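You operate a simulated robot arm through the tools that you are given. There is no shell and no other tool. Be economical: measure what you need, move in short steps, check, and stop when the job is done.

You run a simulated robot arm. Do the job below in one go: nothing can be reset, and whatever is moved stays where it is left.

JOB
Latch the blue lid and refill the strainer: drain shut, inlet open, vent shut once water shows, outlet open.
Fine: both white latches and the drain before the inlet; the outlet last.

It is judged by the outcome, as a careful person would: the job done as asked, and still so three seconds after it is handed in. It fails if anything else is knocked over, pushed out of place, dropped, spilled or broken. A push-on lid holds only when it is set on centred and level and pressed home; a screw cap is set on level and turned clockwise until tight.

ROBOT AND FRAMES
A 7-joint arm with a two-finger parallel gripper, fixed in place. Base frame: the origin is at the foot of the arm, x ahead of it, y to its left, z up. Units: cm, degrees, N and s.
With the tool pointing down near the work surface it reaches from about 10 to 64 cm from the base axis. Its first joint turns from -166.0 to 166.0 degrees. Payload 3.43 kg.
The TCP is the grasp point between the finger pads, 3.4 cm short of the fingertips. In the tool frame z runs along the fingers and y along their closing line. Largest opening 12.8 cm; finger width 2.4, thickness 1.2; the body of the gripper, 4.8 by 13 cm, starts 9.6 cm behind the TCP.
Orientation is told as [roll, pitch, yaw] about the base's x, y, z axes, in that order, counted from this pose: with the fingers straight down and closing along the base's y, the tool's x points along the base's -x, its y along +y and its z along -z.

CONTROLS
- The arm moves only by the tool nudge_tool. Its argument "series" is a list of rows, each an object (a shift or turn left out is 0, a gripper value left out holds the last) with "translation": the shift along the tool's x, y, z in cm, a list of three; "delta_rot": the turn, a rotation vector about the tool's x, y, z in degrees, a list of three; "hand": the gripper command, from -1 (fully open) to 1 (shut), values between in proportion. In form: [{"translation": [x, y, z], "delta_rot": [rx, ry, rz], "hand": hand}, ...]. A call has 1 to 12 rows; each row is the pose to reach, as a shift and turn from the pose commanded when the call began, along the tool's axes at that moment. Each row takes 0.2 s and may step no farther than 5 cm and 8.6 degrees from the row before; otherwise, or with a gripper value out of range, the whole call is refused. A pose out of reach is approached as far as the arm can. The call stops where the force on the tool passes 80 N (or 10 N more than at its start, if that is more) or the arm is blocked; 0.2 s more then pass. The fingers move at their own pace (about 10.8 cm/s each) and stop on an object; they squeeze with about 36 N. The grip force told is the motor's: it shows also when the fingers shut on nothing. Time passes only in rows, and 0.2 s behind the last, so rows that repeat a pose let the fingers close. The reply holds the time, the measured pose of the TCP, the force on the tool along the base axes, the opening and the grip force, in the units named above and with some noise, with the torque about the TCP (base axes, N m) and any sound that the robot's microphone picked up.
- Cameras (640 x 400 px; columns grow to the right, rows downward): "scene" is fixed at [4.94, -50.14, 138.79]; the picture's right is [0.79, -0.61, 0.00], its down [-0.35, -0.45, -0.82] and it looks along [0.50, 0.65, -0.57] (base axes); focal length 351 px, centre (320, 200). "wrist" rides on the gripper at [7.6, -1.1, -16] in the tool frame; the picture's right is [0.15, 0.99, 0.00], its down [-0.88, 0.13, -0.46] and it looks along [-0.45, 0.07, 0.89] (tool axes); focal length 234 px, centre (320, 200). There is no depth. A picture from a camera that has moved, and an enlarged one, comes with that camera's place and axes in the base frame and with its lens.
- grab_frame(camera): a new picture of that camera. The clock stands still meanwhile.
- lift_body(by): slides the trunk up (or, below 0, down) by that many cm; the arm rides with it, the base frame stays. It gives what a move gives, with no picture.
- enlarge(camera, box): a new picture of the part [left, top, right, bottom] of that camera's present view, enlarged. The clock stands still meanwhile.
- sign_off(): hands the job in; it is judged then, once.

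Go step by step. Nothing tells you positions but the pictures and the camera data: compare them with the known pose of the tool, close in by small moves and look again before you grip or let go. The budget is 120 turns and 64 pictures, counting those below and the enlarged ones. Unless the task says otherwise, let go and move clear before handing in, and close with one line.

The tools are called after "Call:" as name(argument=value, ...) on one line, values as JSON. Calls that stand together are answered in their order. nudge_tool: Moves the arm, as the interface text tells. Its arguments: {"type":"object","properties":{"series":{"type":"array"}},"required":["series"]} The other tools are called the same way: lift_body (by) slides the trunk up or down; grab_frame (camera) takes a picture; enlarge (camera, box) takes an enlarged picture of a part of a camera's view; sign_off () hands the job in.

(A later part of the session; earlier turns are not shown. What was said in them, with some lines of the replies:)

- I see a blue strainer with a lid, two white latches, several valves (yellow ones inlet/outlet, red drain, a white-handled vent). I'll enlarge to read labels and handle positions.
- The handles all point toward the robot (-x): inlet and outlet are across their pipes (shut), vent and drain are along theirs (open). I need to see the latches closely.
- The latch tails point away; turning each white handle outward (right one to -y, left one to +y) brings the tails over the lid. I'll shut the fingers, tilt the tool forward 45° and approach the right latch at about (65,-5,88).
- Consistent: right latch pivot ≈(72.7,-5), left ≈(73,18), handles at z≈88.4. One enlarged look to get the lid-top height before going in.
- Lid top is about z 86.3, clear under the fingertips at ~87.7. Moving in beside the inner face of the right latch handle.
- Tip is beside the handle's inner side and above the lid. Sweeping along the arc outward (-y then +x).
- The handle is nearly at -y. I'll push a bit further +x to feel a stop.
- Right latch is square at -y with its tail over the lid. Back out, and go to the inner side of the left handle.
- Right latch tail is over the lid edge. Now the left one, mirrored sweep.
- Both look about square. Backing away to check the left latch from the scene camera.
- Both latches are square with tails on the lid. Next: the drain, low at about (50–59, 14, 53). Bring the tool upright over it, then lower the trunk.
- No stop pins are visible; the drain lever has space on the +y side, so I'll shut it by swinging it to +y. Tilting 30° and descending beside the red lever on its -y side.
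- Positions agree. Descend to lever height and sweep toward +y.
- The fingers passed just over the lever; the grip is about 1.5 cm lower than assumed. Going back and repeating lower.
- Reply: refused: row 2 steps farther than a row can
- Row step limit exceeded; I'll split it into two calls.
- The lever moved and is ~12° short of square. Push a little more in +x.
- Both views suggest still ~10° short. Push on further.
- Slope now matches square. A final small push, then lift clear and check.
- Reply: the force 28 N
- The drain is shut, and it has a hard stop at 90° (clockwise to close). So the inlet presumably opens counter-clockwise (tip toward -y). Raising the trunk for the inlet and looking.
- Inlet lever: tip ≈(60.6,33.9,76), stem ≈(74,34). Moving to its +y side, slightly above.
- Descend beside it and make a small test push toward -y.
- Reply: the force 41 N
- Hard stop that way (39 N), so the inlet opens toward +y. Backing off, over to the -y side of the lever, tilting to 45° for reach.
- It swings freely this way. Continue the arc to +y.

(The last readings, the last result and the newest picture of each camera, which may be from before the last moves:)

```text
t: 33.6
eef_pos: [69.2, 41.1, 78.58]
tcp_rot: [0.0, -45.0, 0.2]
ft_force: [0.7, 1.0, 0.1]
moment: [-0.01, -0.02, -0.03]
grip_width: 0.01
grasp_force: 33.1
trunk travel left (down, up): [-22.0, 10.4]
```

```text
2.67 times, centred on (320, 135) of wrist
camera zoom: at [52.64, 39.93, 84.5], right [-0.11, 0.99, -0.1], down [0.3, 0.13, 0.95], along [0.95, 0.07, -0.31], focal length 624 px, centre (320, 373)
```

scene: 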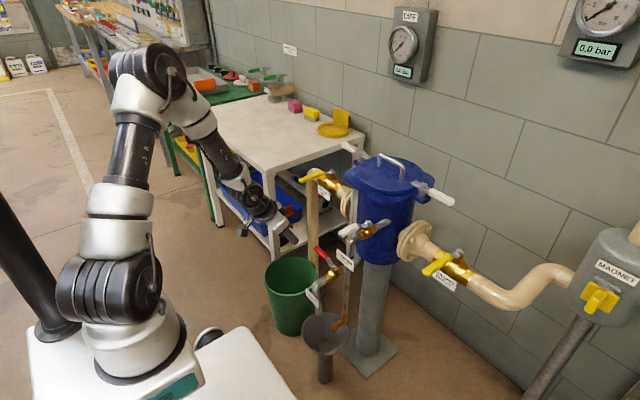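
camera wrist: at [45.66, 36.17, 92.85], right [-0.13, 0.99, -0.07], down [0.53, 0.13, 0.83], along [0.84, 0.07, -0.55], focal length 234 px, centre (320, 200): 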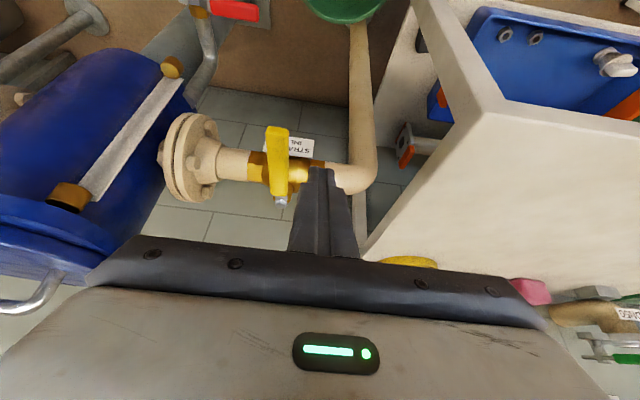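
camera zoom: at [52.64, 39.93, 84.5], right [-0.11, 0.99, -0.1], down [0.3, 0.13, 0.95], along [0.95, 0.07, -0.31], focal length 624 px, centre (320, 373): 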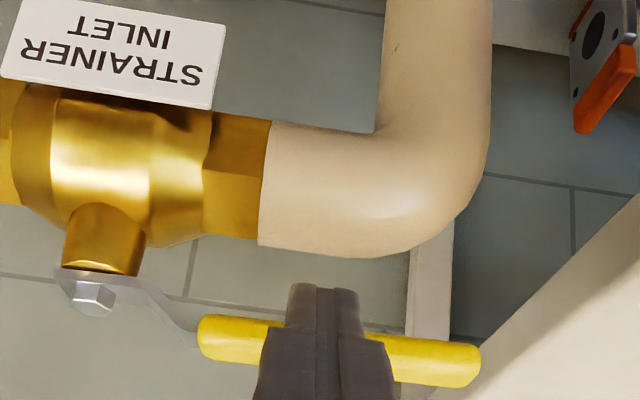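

Almost at the stop. Push gently further.

Call:
nudge_tool(series=[{"translation": [-0.25, 0, 0.25]}, {"translation": [-0.5, 0, 0.5]}, {"translation": [-0.7, 0, 0.7]}])

Call:
enlarge(camera="wrist", box=[200, 60, 440, 210])

Call:
grab_frame(camera="scene")

```text
t: 34.4
eef_pos: [69.85, 41.03, 78.53]
tcp_rot: [-0.1, -44.7, 0.2]
ft_force: [-44.6, -7.6, 8.0]
moment: [-0.31, 0.49, -0.25]
grip_width: 0.01
grasp_force: 33.1
trunk travel left (down, up): [-22.0, 10.4]
```

```text
2.67 times, centred on (320, 135) of wrist
camera zoom: at [53.2, 39.95, 84.54], right [-0.1, 0.99, -0.1], down [0.3, 0.13, 0.94], along [0.95, 0.07, -0.32], focal length 624 px, centre (320, 373)
```

zoom: 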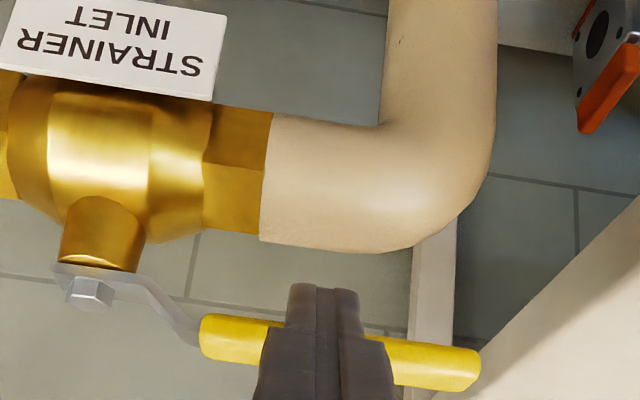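

```text
19 pictures are left
```

scene: 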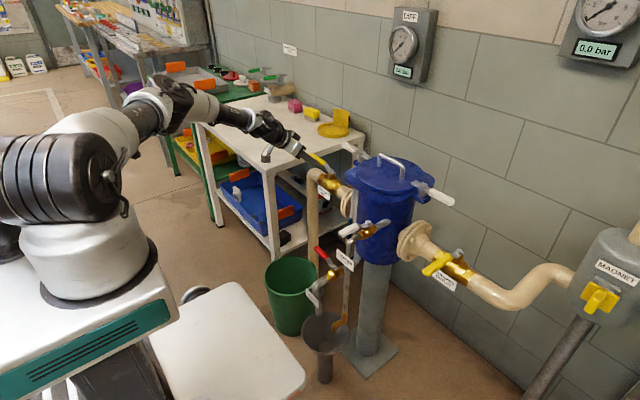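

Inlet is fully open (hit the stop). Retract and travel to the vent at ≈(51–59, 1, 80).

Call:
nudge_tool(series=[{"translation": [0, 0, -4]}, {"translation": [0, 0, -8]}, {"translation": [0, 0, -12]}, {"translation": [1.9, -4, -13.9]}, {"translation": [3.8, -8, -15.8]}, {"translation": [5.7, -12, -17.7]}, {"translation": [7.6, -16, -19.6]}, {"translation": [9.5, -20, -21.6]}, {"translation": [9.5, -24.9, -21.6]}, {"translation": [9.5, -29.8, -21.6]}, {"translation": [9.5, -34.7, -21.6]}, {"translation": [9.5, -39.6, -21.6]}])

Call:
enlarge(camera="scene", box=[290, 200, 450, 300])

Call:
grab_frame(camera="wrist")

```text
t: 37.0
eef_pos: [48.35, 1.34, 87.12]
tcp_rot: [0.0, -45.0, 0.1]
ft_force: [-0.2, 0.6, 0.0]
moment: [-0.03, -0.02, 0.01]
grip_width: 0.0
grasp_force: 33.5
trunk travel left (down, up): [-22.0, 10.4]
```

```text
4.00 times, centred on (370, 250) of scene
camera zoom: at [4.94, -50.14, 138.79], right [0.79, -0.61, 0.0], down [-0.35, -0.45, -0.82], along [0.5, 0.65, -0.57], focal length 1404 px, centre (120, 0)
```

zoom: 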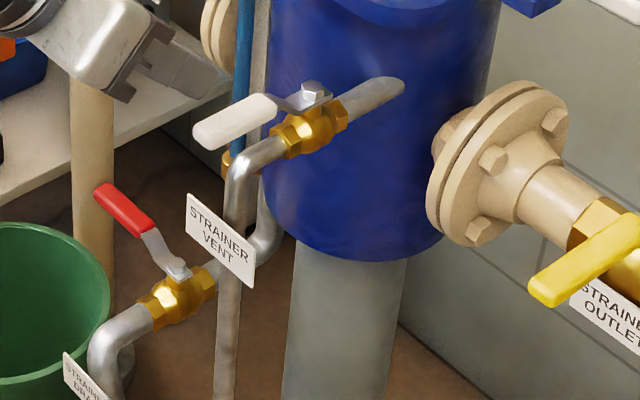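

```text
17 pictures are left
camera wrist: at [31.68, 0.14, 93.11], right [-0.11, 0.99, -0.1], down [0.3, 0.13, 0.95], along [0.95, 0.07, -0.31], focal length 234 px, centre (320, 200)
```

wrist: 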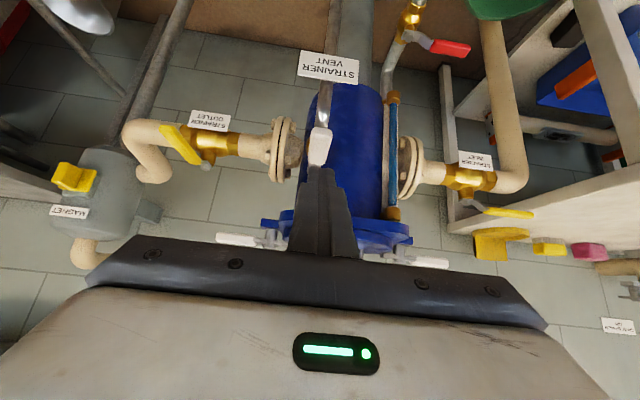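

A sight glass on the strainer's side has turned blue. Checking the level and the vent outlet.

Call:
enlarge(camera="wrist", box=[280, 40, 440, 240])

Call:
enlarge(camera="scene", box=[290, 300, 370, 350])

```text
2.00 times, centred on (360, 140) of wrist
camera zoom: at [31.68, 0.14, 93.11], right [-0.11, 0.99, -0.1], down [0.3, 0.13, 0.95], along [0.95, 0.07, -0.31], focal length 468 px, centre (240, 320)
```

zoom: 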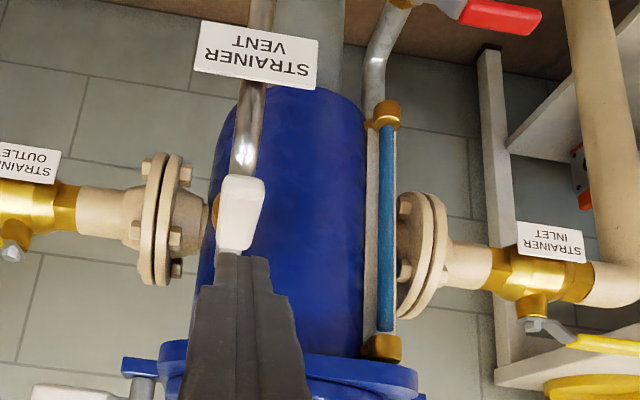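

```text
8.00 times, centred on (330, 325) of scene
camera zoom: at [4.94, -50.14, 138.79], right [0.79, -0.61, 0.0], down [-0.35, -0.45, -0.82], along [0.5, 0.65, -0.57], focal length 2808 px, centre (240, -800)
```

zoom: 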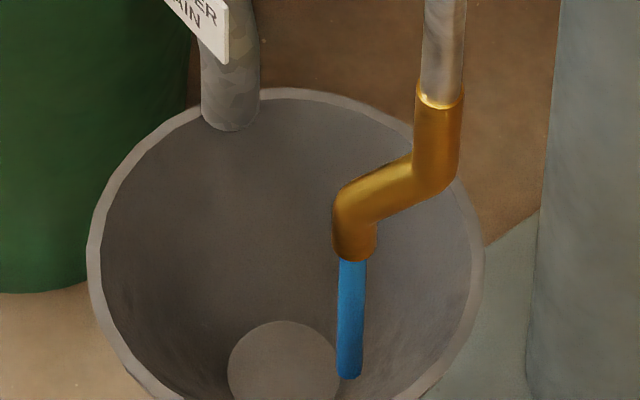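

Water is running from the vent into the funnel, so the vent can be shut now. Going to the -y side of its lever and pushing toward +y.

Call:
nudge_tool(series=[{"translation": [0, -2.8, 0]}, {"translation": [0, -5.5, 0]}, {"translation": [0.8, -5.5, 2.8]}, {"translation": [1.66, -5.5, 5.55]}, {"translation": [1.8, -4.4, 5.4]}, {"translation": [1.9, -3.4, 5.3]}, {"translation": [2.0, -2.6, 5.2]}, {"translation": [2.1, -1.75, 5.05]}])

Call:
enlarge(camera="wrist", box=[200, 60, 440, 210])

```text
t: 38.8
eef_pos: [50.45, -0.99, 82.08]
tcp_rot: [-0.2, -45.2, -0.3]
ft_force: [11.4, -18.8, -8.9]
moment: [-0.41, -0.09, -0.42]
grip_width: 0.0
grasp_force: 33.1
trunk travel left (down, up): [-22.0, 10.4]
```

```text
2.67 times, centred on (320, 135) of wrist
camera zoom: at [33.93, -1.91, 87.95], right [-0.09, 0.99, -0.11], down [0.3, 0.13, 0.94], along [0.95, 0.06, -0.31], focal length 624 px, centre (320, 373)
```

zoom: 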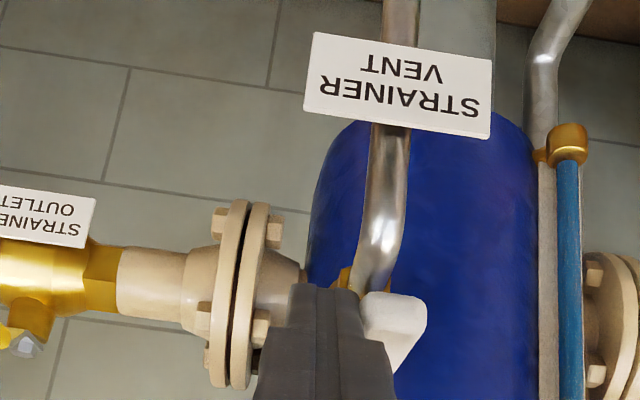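

Stop on that side (slight push, lever unmoved); the vent shuts toward -y. Cross over to its +y side.

Call:
nudge_tool(series=[{"translation": [0, -1.5, 0]}, {"translation": [-3.5, -1.5, -3.5]}, {"translation": [-3.5, 2, -3.5]}, {"translation": [-3.5, 5.6, -3.5]}, {"translation": [-2, 5.6, -1.5]}, {"translation": [-0.5, 5.6, 0.5]}])

Call:
nudge_tool(series=[{"translation": [0.2, -2.2, -0.2]}, {"translation": [0.5, -4, -0.5]}, {"translation": [0.45, -5.6, -0.45]}, {"translation": [0.1, -7.3, -0.1]}, {"translation": [-0.5, -8.7, 0.5]}, {"translation": [-1.35, -9.8, 1.35]}, {"translation": [-1.9, -10.3, 1.9]}, {"translation": [-2.4, -10.6, 2.4]}])

Call:
enlarge(camera="wrist", box=[200, 60, 440, 210])

```text
t: 40.2
eef_pos: [51.01, 5.36, 81.78]
tcp_rot: [0.0, -45.1, 0.1]
ft_force: [0.4, 0.5, -0.5]
moment: [0.01, 0.0, 0.02]
grip_width: 0.0
grasp_force: 32.5
trunk travel left (down, up): [-22.0, 10.4]
```

```text
t: 42.0
eef_pos: [54.43, -5.4, 82.01]
tcp_rot: [0.0, -45.0, 0.1]
ft_force: [-0.4, -0.4, 1.1]
moment: [-0.03, -0.02, 0.02]
grip_width: 0.0
grasp_force: 32.9
trunk travel left (down, up): [-22.0, 10.4]
```

```text
2.67 times, centred on (320, 135) of wrist
camera zoom: at [37.89, -6.61, 87.97], right [-0.1, 0.99, -0.1], down [0.3, 0.13, 0.94], along [0.95, 0.07, -0.31], focal length 624 px, centre (320, 373)
```

zoom: 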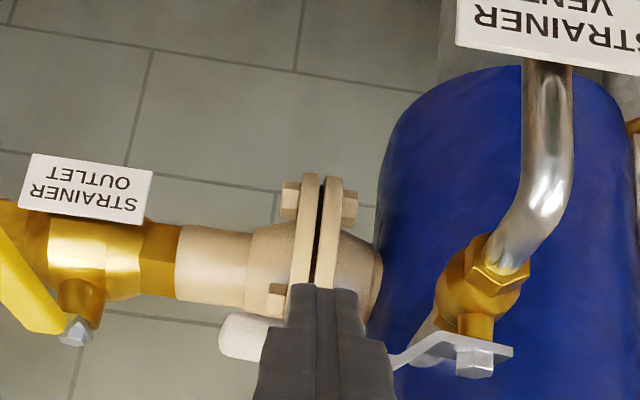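

The vent lever is swinging. Push on to its stop.

Call:
nudge_tool(series=[{"translation": [-0.4, 0, 0.4]}, {"translation": [-0.8, 0, 0.8]}, {"translation": [-1.1, 0, 1.1]}])

Call:
nudge_tool(series=[{"translation": [-0.25, 0, 0.25]}, {"translation": [-0.5, 0, 0.5]}])

Call:
enlarge(camera="wrist", box=[200, 60, 440, 210])

```text
t: 42.8
eef_pos: [56.05, -5.54, 81.92]
tcp_rot: [0.0, -45.0, 0.1]
ft_force: [-2.7, -0.2, -0.2]
moment: [-0.01, 0.06, -0.05]
grip_width: 0.0
grasp_force: 33.3
trunk travel left (down, up): [-22.0, 10.4]
```

```text
t: 43.4
eef_pos: [56.26, -5.47, 81.89]
tcp_rot: [0.0, -44.5, 0.0]
ft_force: [-34.1, 0.5, 8.6]
moment: [0.01, 0.23, 0.04]
grip_width: 0.0
grasp_force: 32.9
trunk travel left (down, up): [-22.0, 10.4]
```

```text
2.67 times, centred on (320, 135) of wrist
camera zoom: at [39.71, -6.52, 87.99], right [-0.1, 0.99, -0.1], down [0.31, 0.13, 0.94], along [0.95, 0.07, -0.32], focal length 624 px, centre (320, 373)
```

zoom: 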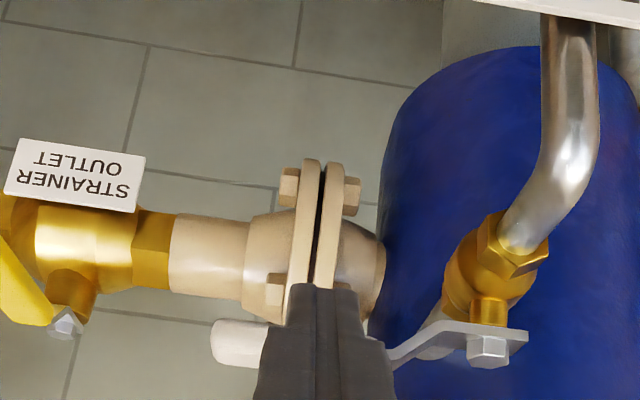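

Vent shut at its stop. Retract and move to the +y side of the outlet lever (end ≈(60,-19,76)), hovering first.

Call:
nudge_tool(series=[{"translation": [0.5, 0, -4]}, {"translation": [0, 0, -8]}, {"translation": [0, -3.6, -8]}, {"translation": [0, -7.2, -8]}, {"translation": [0, -10.7, -8]}, {"translation": [-2.2, -10.7, -3.8]}, {"translation": [-3.8, -10.7, 0.6]}])

Call:
grab_frame(camera="wrist")

Call:
grab_frame(camera="scene")

Call:
enlarge(camera="scene", box=[290, 300, 370, 350])

```text
t: 45.0
eef_pos: [59.75, -16.18, 84.22]
tcp_rot: [0.0, -44.9, 0.2]
ft_force: [0.3, 0.8, -0.5]
moment: [0.02, 0.04, 0.03]
grip_width: 0.0
grasp_force: 32.9
trunk travel left (down, up): [-22.0, 10.4]
```

```text
11 pictures are left
camera wrist: at [43.18, -17.27, 90.17], right [-0.1, 0.99, -0.1], down [0.3, 0.13, 0.94], along [0.95, 0.07, -0.31], focal length 234 px, centre (320, 200)
```

wrist: 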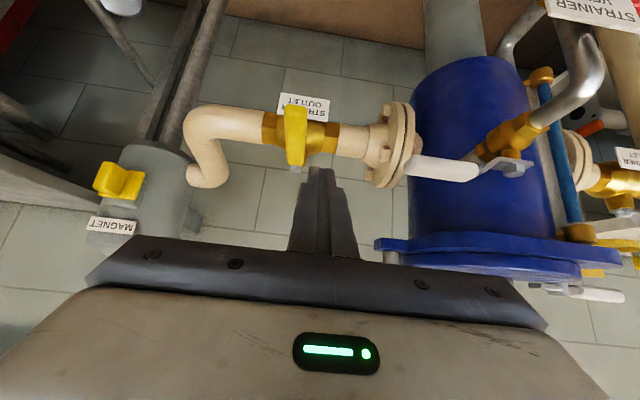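

```text
10 pictures are left
```

scene: 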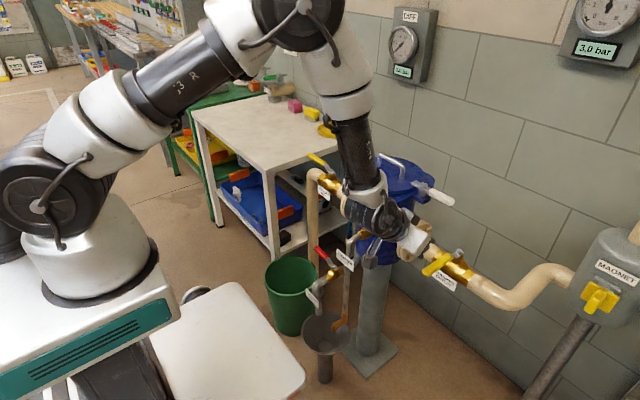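

```text
8.00 times, centred on (330, 325) of scene
camera zoom: at [4.94, -50.14, 138.79], right [0.79, -0.61, 0.0], down [-0.35, -0.45, -0.82], along [0.5, 0.65, -0.57], focal length 2808 px, centre (240, -800)
```

zoom: 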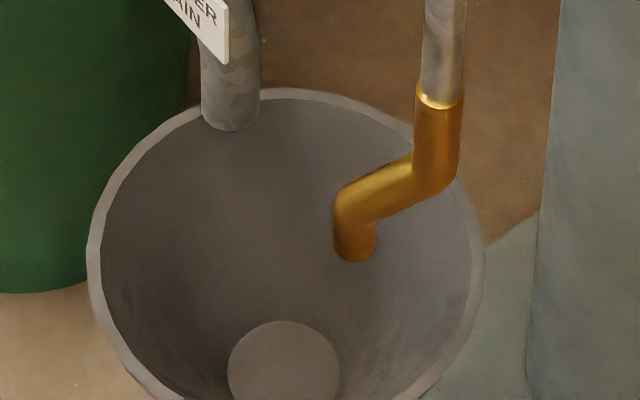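

Vent flow has stopped and pressure reads 3.0 bar, so it is holding. Descend beside the outlet lever and push toward -y.

Call:
nudge_tool(series=[{"translation": [0.67, 0, 3.43]}, {"translation": [1.34, 0, 6.86]}, {"translation": [1.34, -1.2, 6.86]}, {"translation": [1.45, -2.3, 6.75]}, {"translation": [1.55, -3.35, 6.65]}])

```text
t: 46.2
eef_pos: [63.54, -19.53, 78.7]
tcp_rot: [-0.1, -45.0, 0.1]
ft_force: [0.6, 0.7, -0.1]
moment: [-0.01, 0.0, -0.01]
grip_width: 0.02
grasp_force: 32.4
trunk travel left (down, up): [-22.0, 10.4]
```

Call:
enlarge(camera="wrist", box=[200, 60, 440, 210])

```text
2.67 times, centred on (320, 135) of wrist
camera zoom: at [46.95, -20.66, 84.55], right [-0.1, 0.99, -0.1], down [0.3, 0.13, 0.94], along [0.95, 0.07, -0.31], focal length 624 px, centre (320, 373)
```

zoom: 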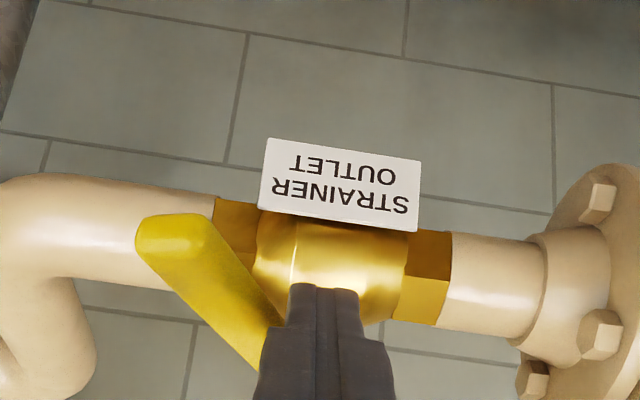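

The outlet lever is turning toward -y. Continue the arc to the stop.

Call:
nudge_tool(series=[{"translation": [-0.2, -2.15, 0.2]}, {"translation": [-0.78, -4.15, 0.78]}, {"translation": [-1.7, -5.95, 1.7]}, {"translation": [-2.3, -6.6, 2.3]}, {"translation": [-2.9, -7.25, 2.9]}, {"translation": [-3.6, -7.7, 3.6]}, {"translation": [-4.3, -8.15, 4.3]}])

Call:
nudge_tool(series=[{"translation": [-0.25, 0, 0.25]}, {"translation": [-0.5, 0, 0.5]}, {"translation": [-0.7, 0, 0.7]}])

Call:
enlarge(camera="wrist", box=[200, 60, 440, 210])

```text
t: 47.8
eef_pos: [69.72, -27.66, 78.49]
tcp_rot: [0.0, -45.0, 0.0]
ft_force: [0.8, 0.1, 0.3]
moment: [0.03, -0.04, 0.02]
grip_width: 0.02
grasp_force: 33.3
trunk travel left (down, up): [-22.0, 10.4]
```

```text
t: 48.6
eef_pos: [69.92, -27.73, 78.31]
tcp_rot: [-0.1, -44.5, 0.0]
ft_force: [-63.0, 4.9, 16.3]
moment: [0.01, 0.48, 0.16]
grip_width: 0.03
grasp_force: 33.4
trunk travel left (down, up): [-22.0, 10.4]
```

```text
2.67 times, centred on (320, 135) of wrist
camera zoom: at [53.33, -28.84, 84.48], right [-0.1, 0.99, -0.1], down [0.31, 0.13, 0.94], along [0.95, 0.06, -0.32], focal length 624 px, centre (320, 373)
```

zoom: 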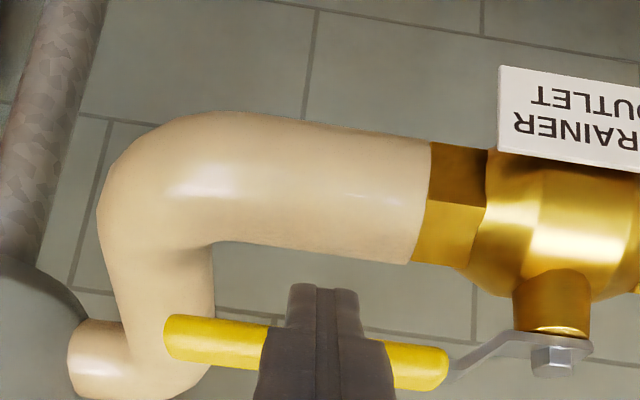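

Outlet lever is at its stop along the pipe. Back off, retract clear and inspect everything.

Call:
nudge_tool(series=[{"translation": [0.7, 0, -0.7]}, {"translation": [1, 0, -5]}, {"translation": [1, 0, -9.5]}, {"translation": [1, 0, -14]}, {"translation": [3, 0, -18]}, {"translation": [5, 0, -22]}, {"translation": [5, 0, -22]}])

Call:
grab_frame(camera="scene")

Call:
grab_frame(camera="wrist")

```text
t: 50.2
eef_pos: [51.57, -27.63, 90.44]
tcp_rot: [0.0, -45.1, 0.1]
ft_force: [-0.5, 0.4, 0.5]
moment: [-0.03, -0.04, -0.02]
grip_width: 0.0
grasp_force: 33.0
trunk travel left (down, up): [-22.0, 10.4]
```

```text
6 pictures are left
```

scene: 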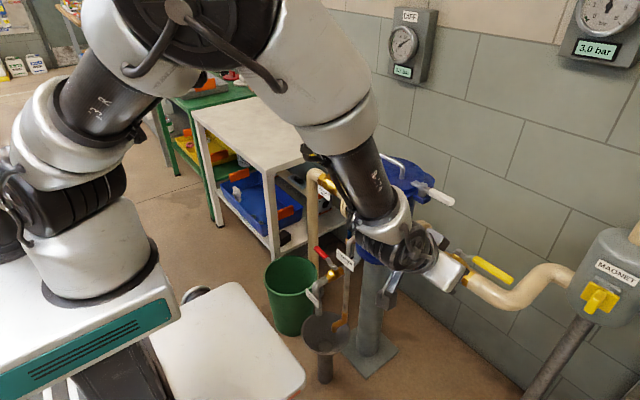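

```text
5 pictures are left
camera wrist: at [34.96, -28.71, 96.39], right [-0.1, 0.99, -0.1], down [0.3, 0.13, 0.95], along [0.95, 0.07, -0.31], focal length 234 px, centre (320, 200)
```

wrist: 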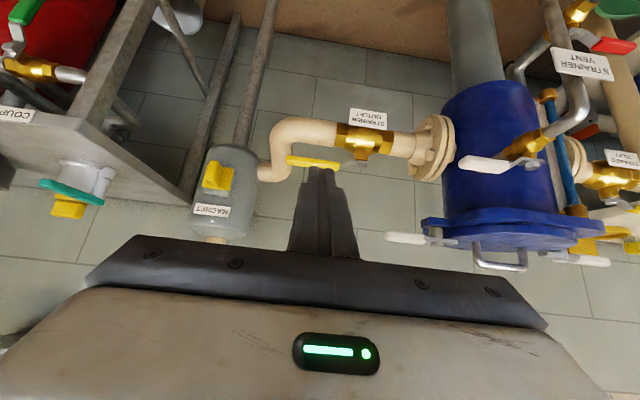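

All levers are set. Pull the arm further away and take a last check of the latches and gauges.

Call:
nudge_tool(series=[{"translation": [0, 2, -4]}, {"translation": [0, 6, -6]}, {"translation": [0, 10, -8]}, {"translation": [0, 14, -10]}, {"translation": [0, 18, -12]}, {"translation": [0, 22, -14]}, {"translation": [0, 26, -16]}, {"translation": [0, 30, -18]}, {"translation": [0, 34, -18]}, {"translation": [0, 38, -18]}, {"translation": [0, 42, -18]}])

Call:
enlarge(camera="scene", box=[290, 130, 530, 280])

Call:
enlarge(camera="scene", box=[330, 130, 450, 205])

```text
t: 52.6
eef_pos: [40.77, 16.24, 103.51]
tcp_rot: [-0.1, -44.9, 0.1]
ft_force: [0.4, -0.6, 0.2]
moment: [-0.03, -0.01, 0.0]
grip_width: 0.0
grasp_force: 33.6
out of reach, approached as far as the arm can: row 5, 6, 7, 8, 9, 10, 11
trunk travel left (down, up): [-22.0, 10.4]
```

```text
2.67 times, centred on (410, 205) of scene
camera zoom: at [4.94, -50.14, 138.79], right [0.79, -0.61, 0.0], down [-0.35, -0.45, -0.82], along [0.5, 0.65, -0.57], focal length 936 px, centre (80, 187)
```

zoom: 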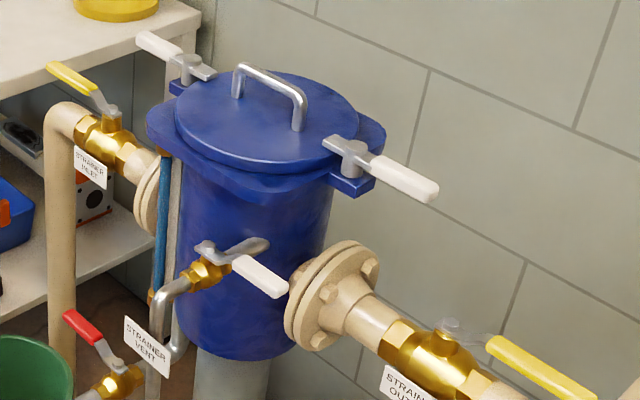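

```text
5.33 times, centred on (390, 168) of scene
camera zoom: at [4.94, -50.14, 138.79], right [0.79, -0.61, 0.0], down [-0.35, -0.45, -0.82], along [0.5, 0.65, -0.57], focal length 1872 px, centre (-53, 373)
```

zoom: 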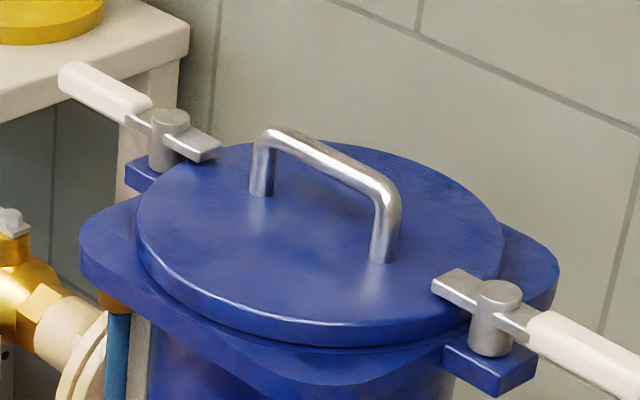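

Both latches hold the lid, drain and vent are shut, inlet and outlet are open, and there are no leaks at 3.0 bar. Handing in.

Call:
sign_off()

```text
The job is handed in.
```

The blue lid is latched and the strainer is refilled: I set the latches and drain first, then opened the inlet, shut the vent once water ran from it, and opened the outlet last. The gauge reads 3.0 bar and I saw no leaks.
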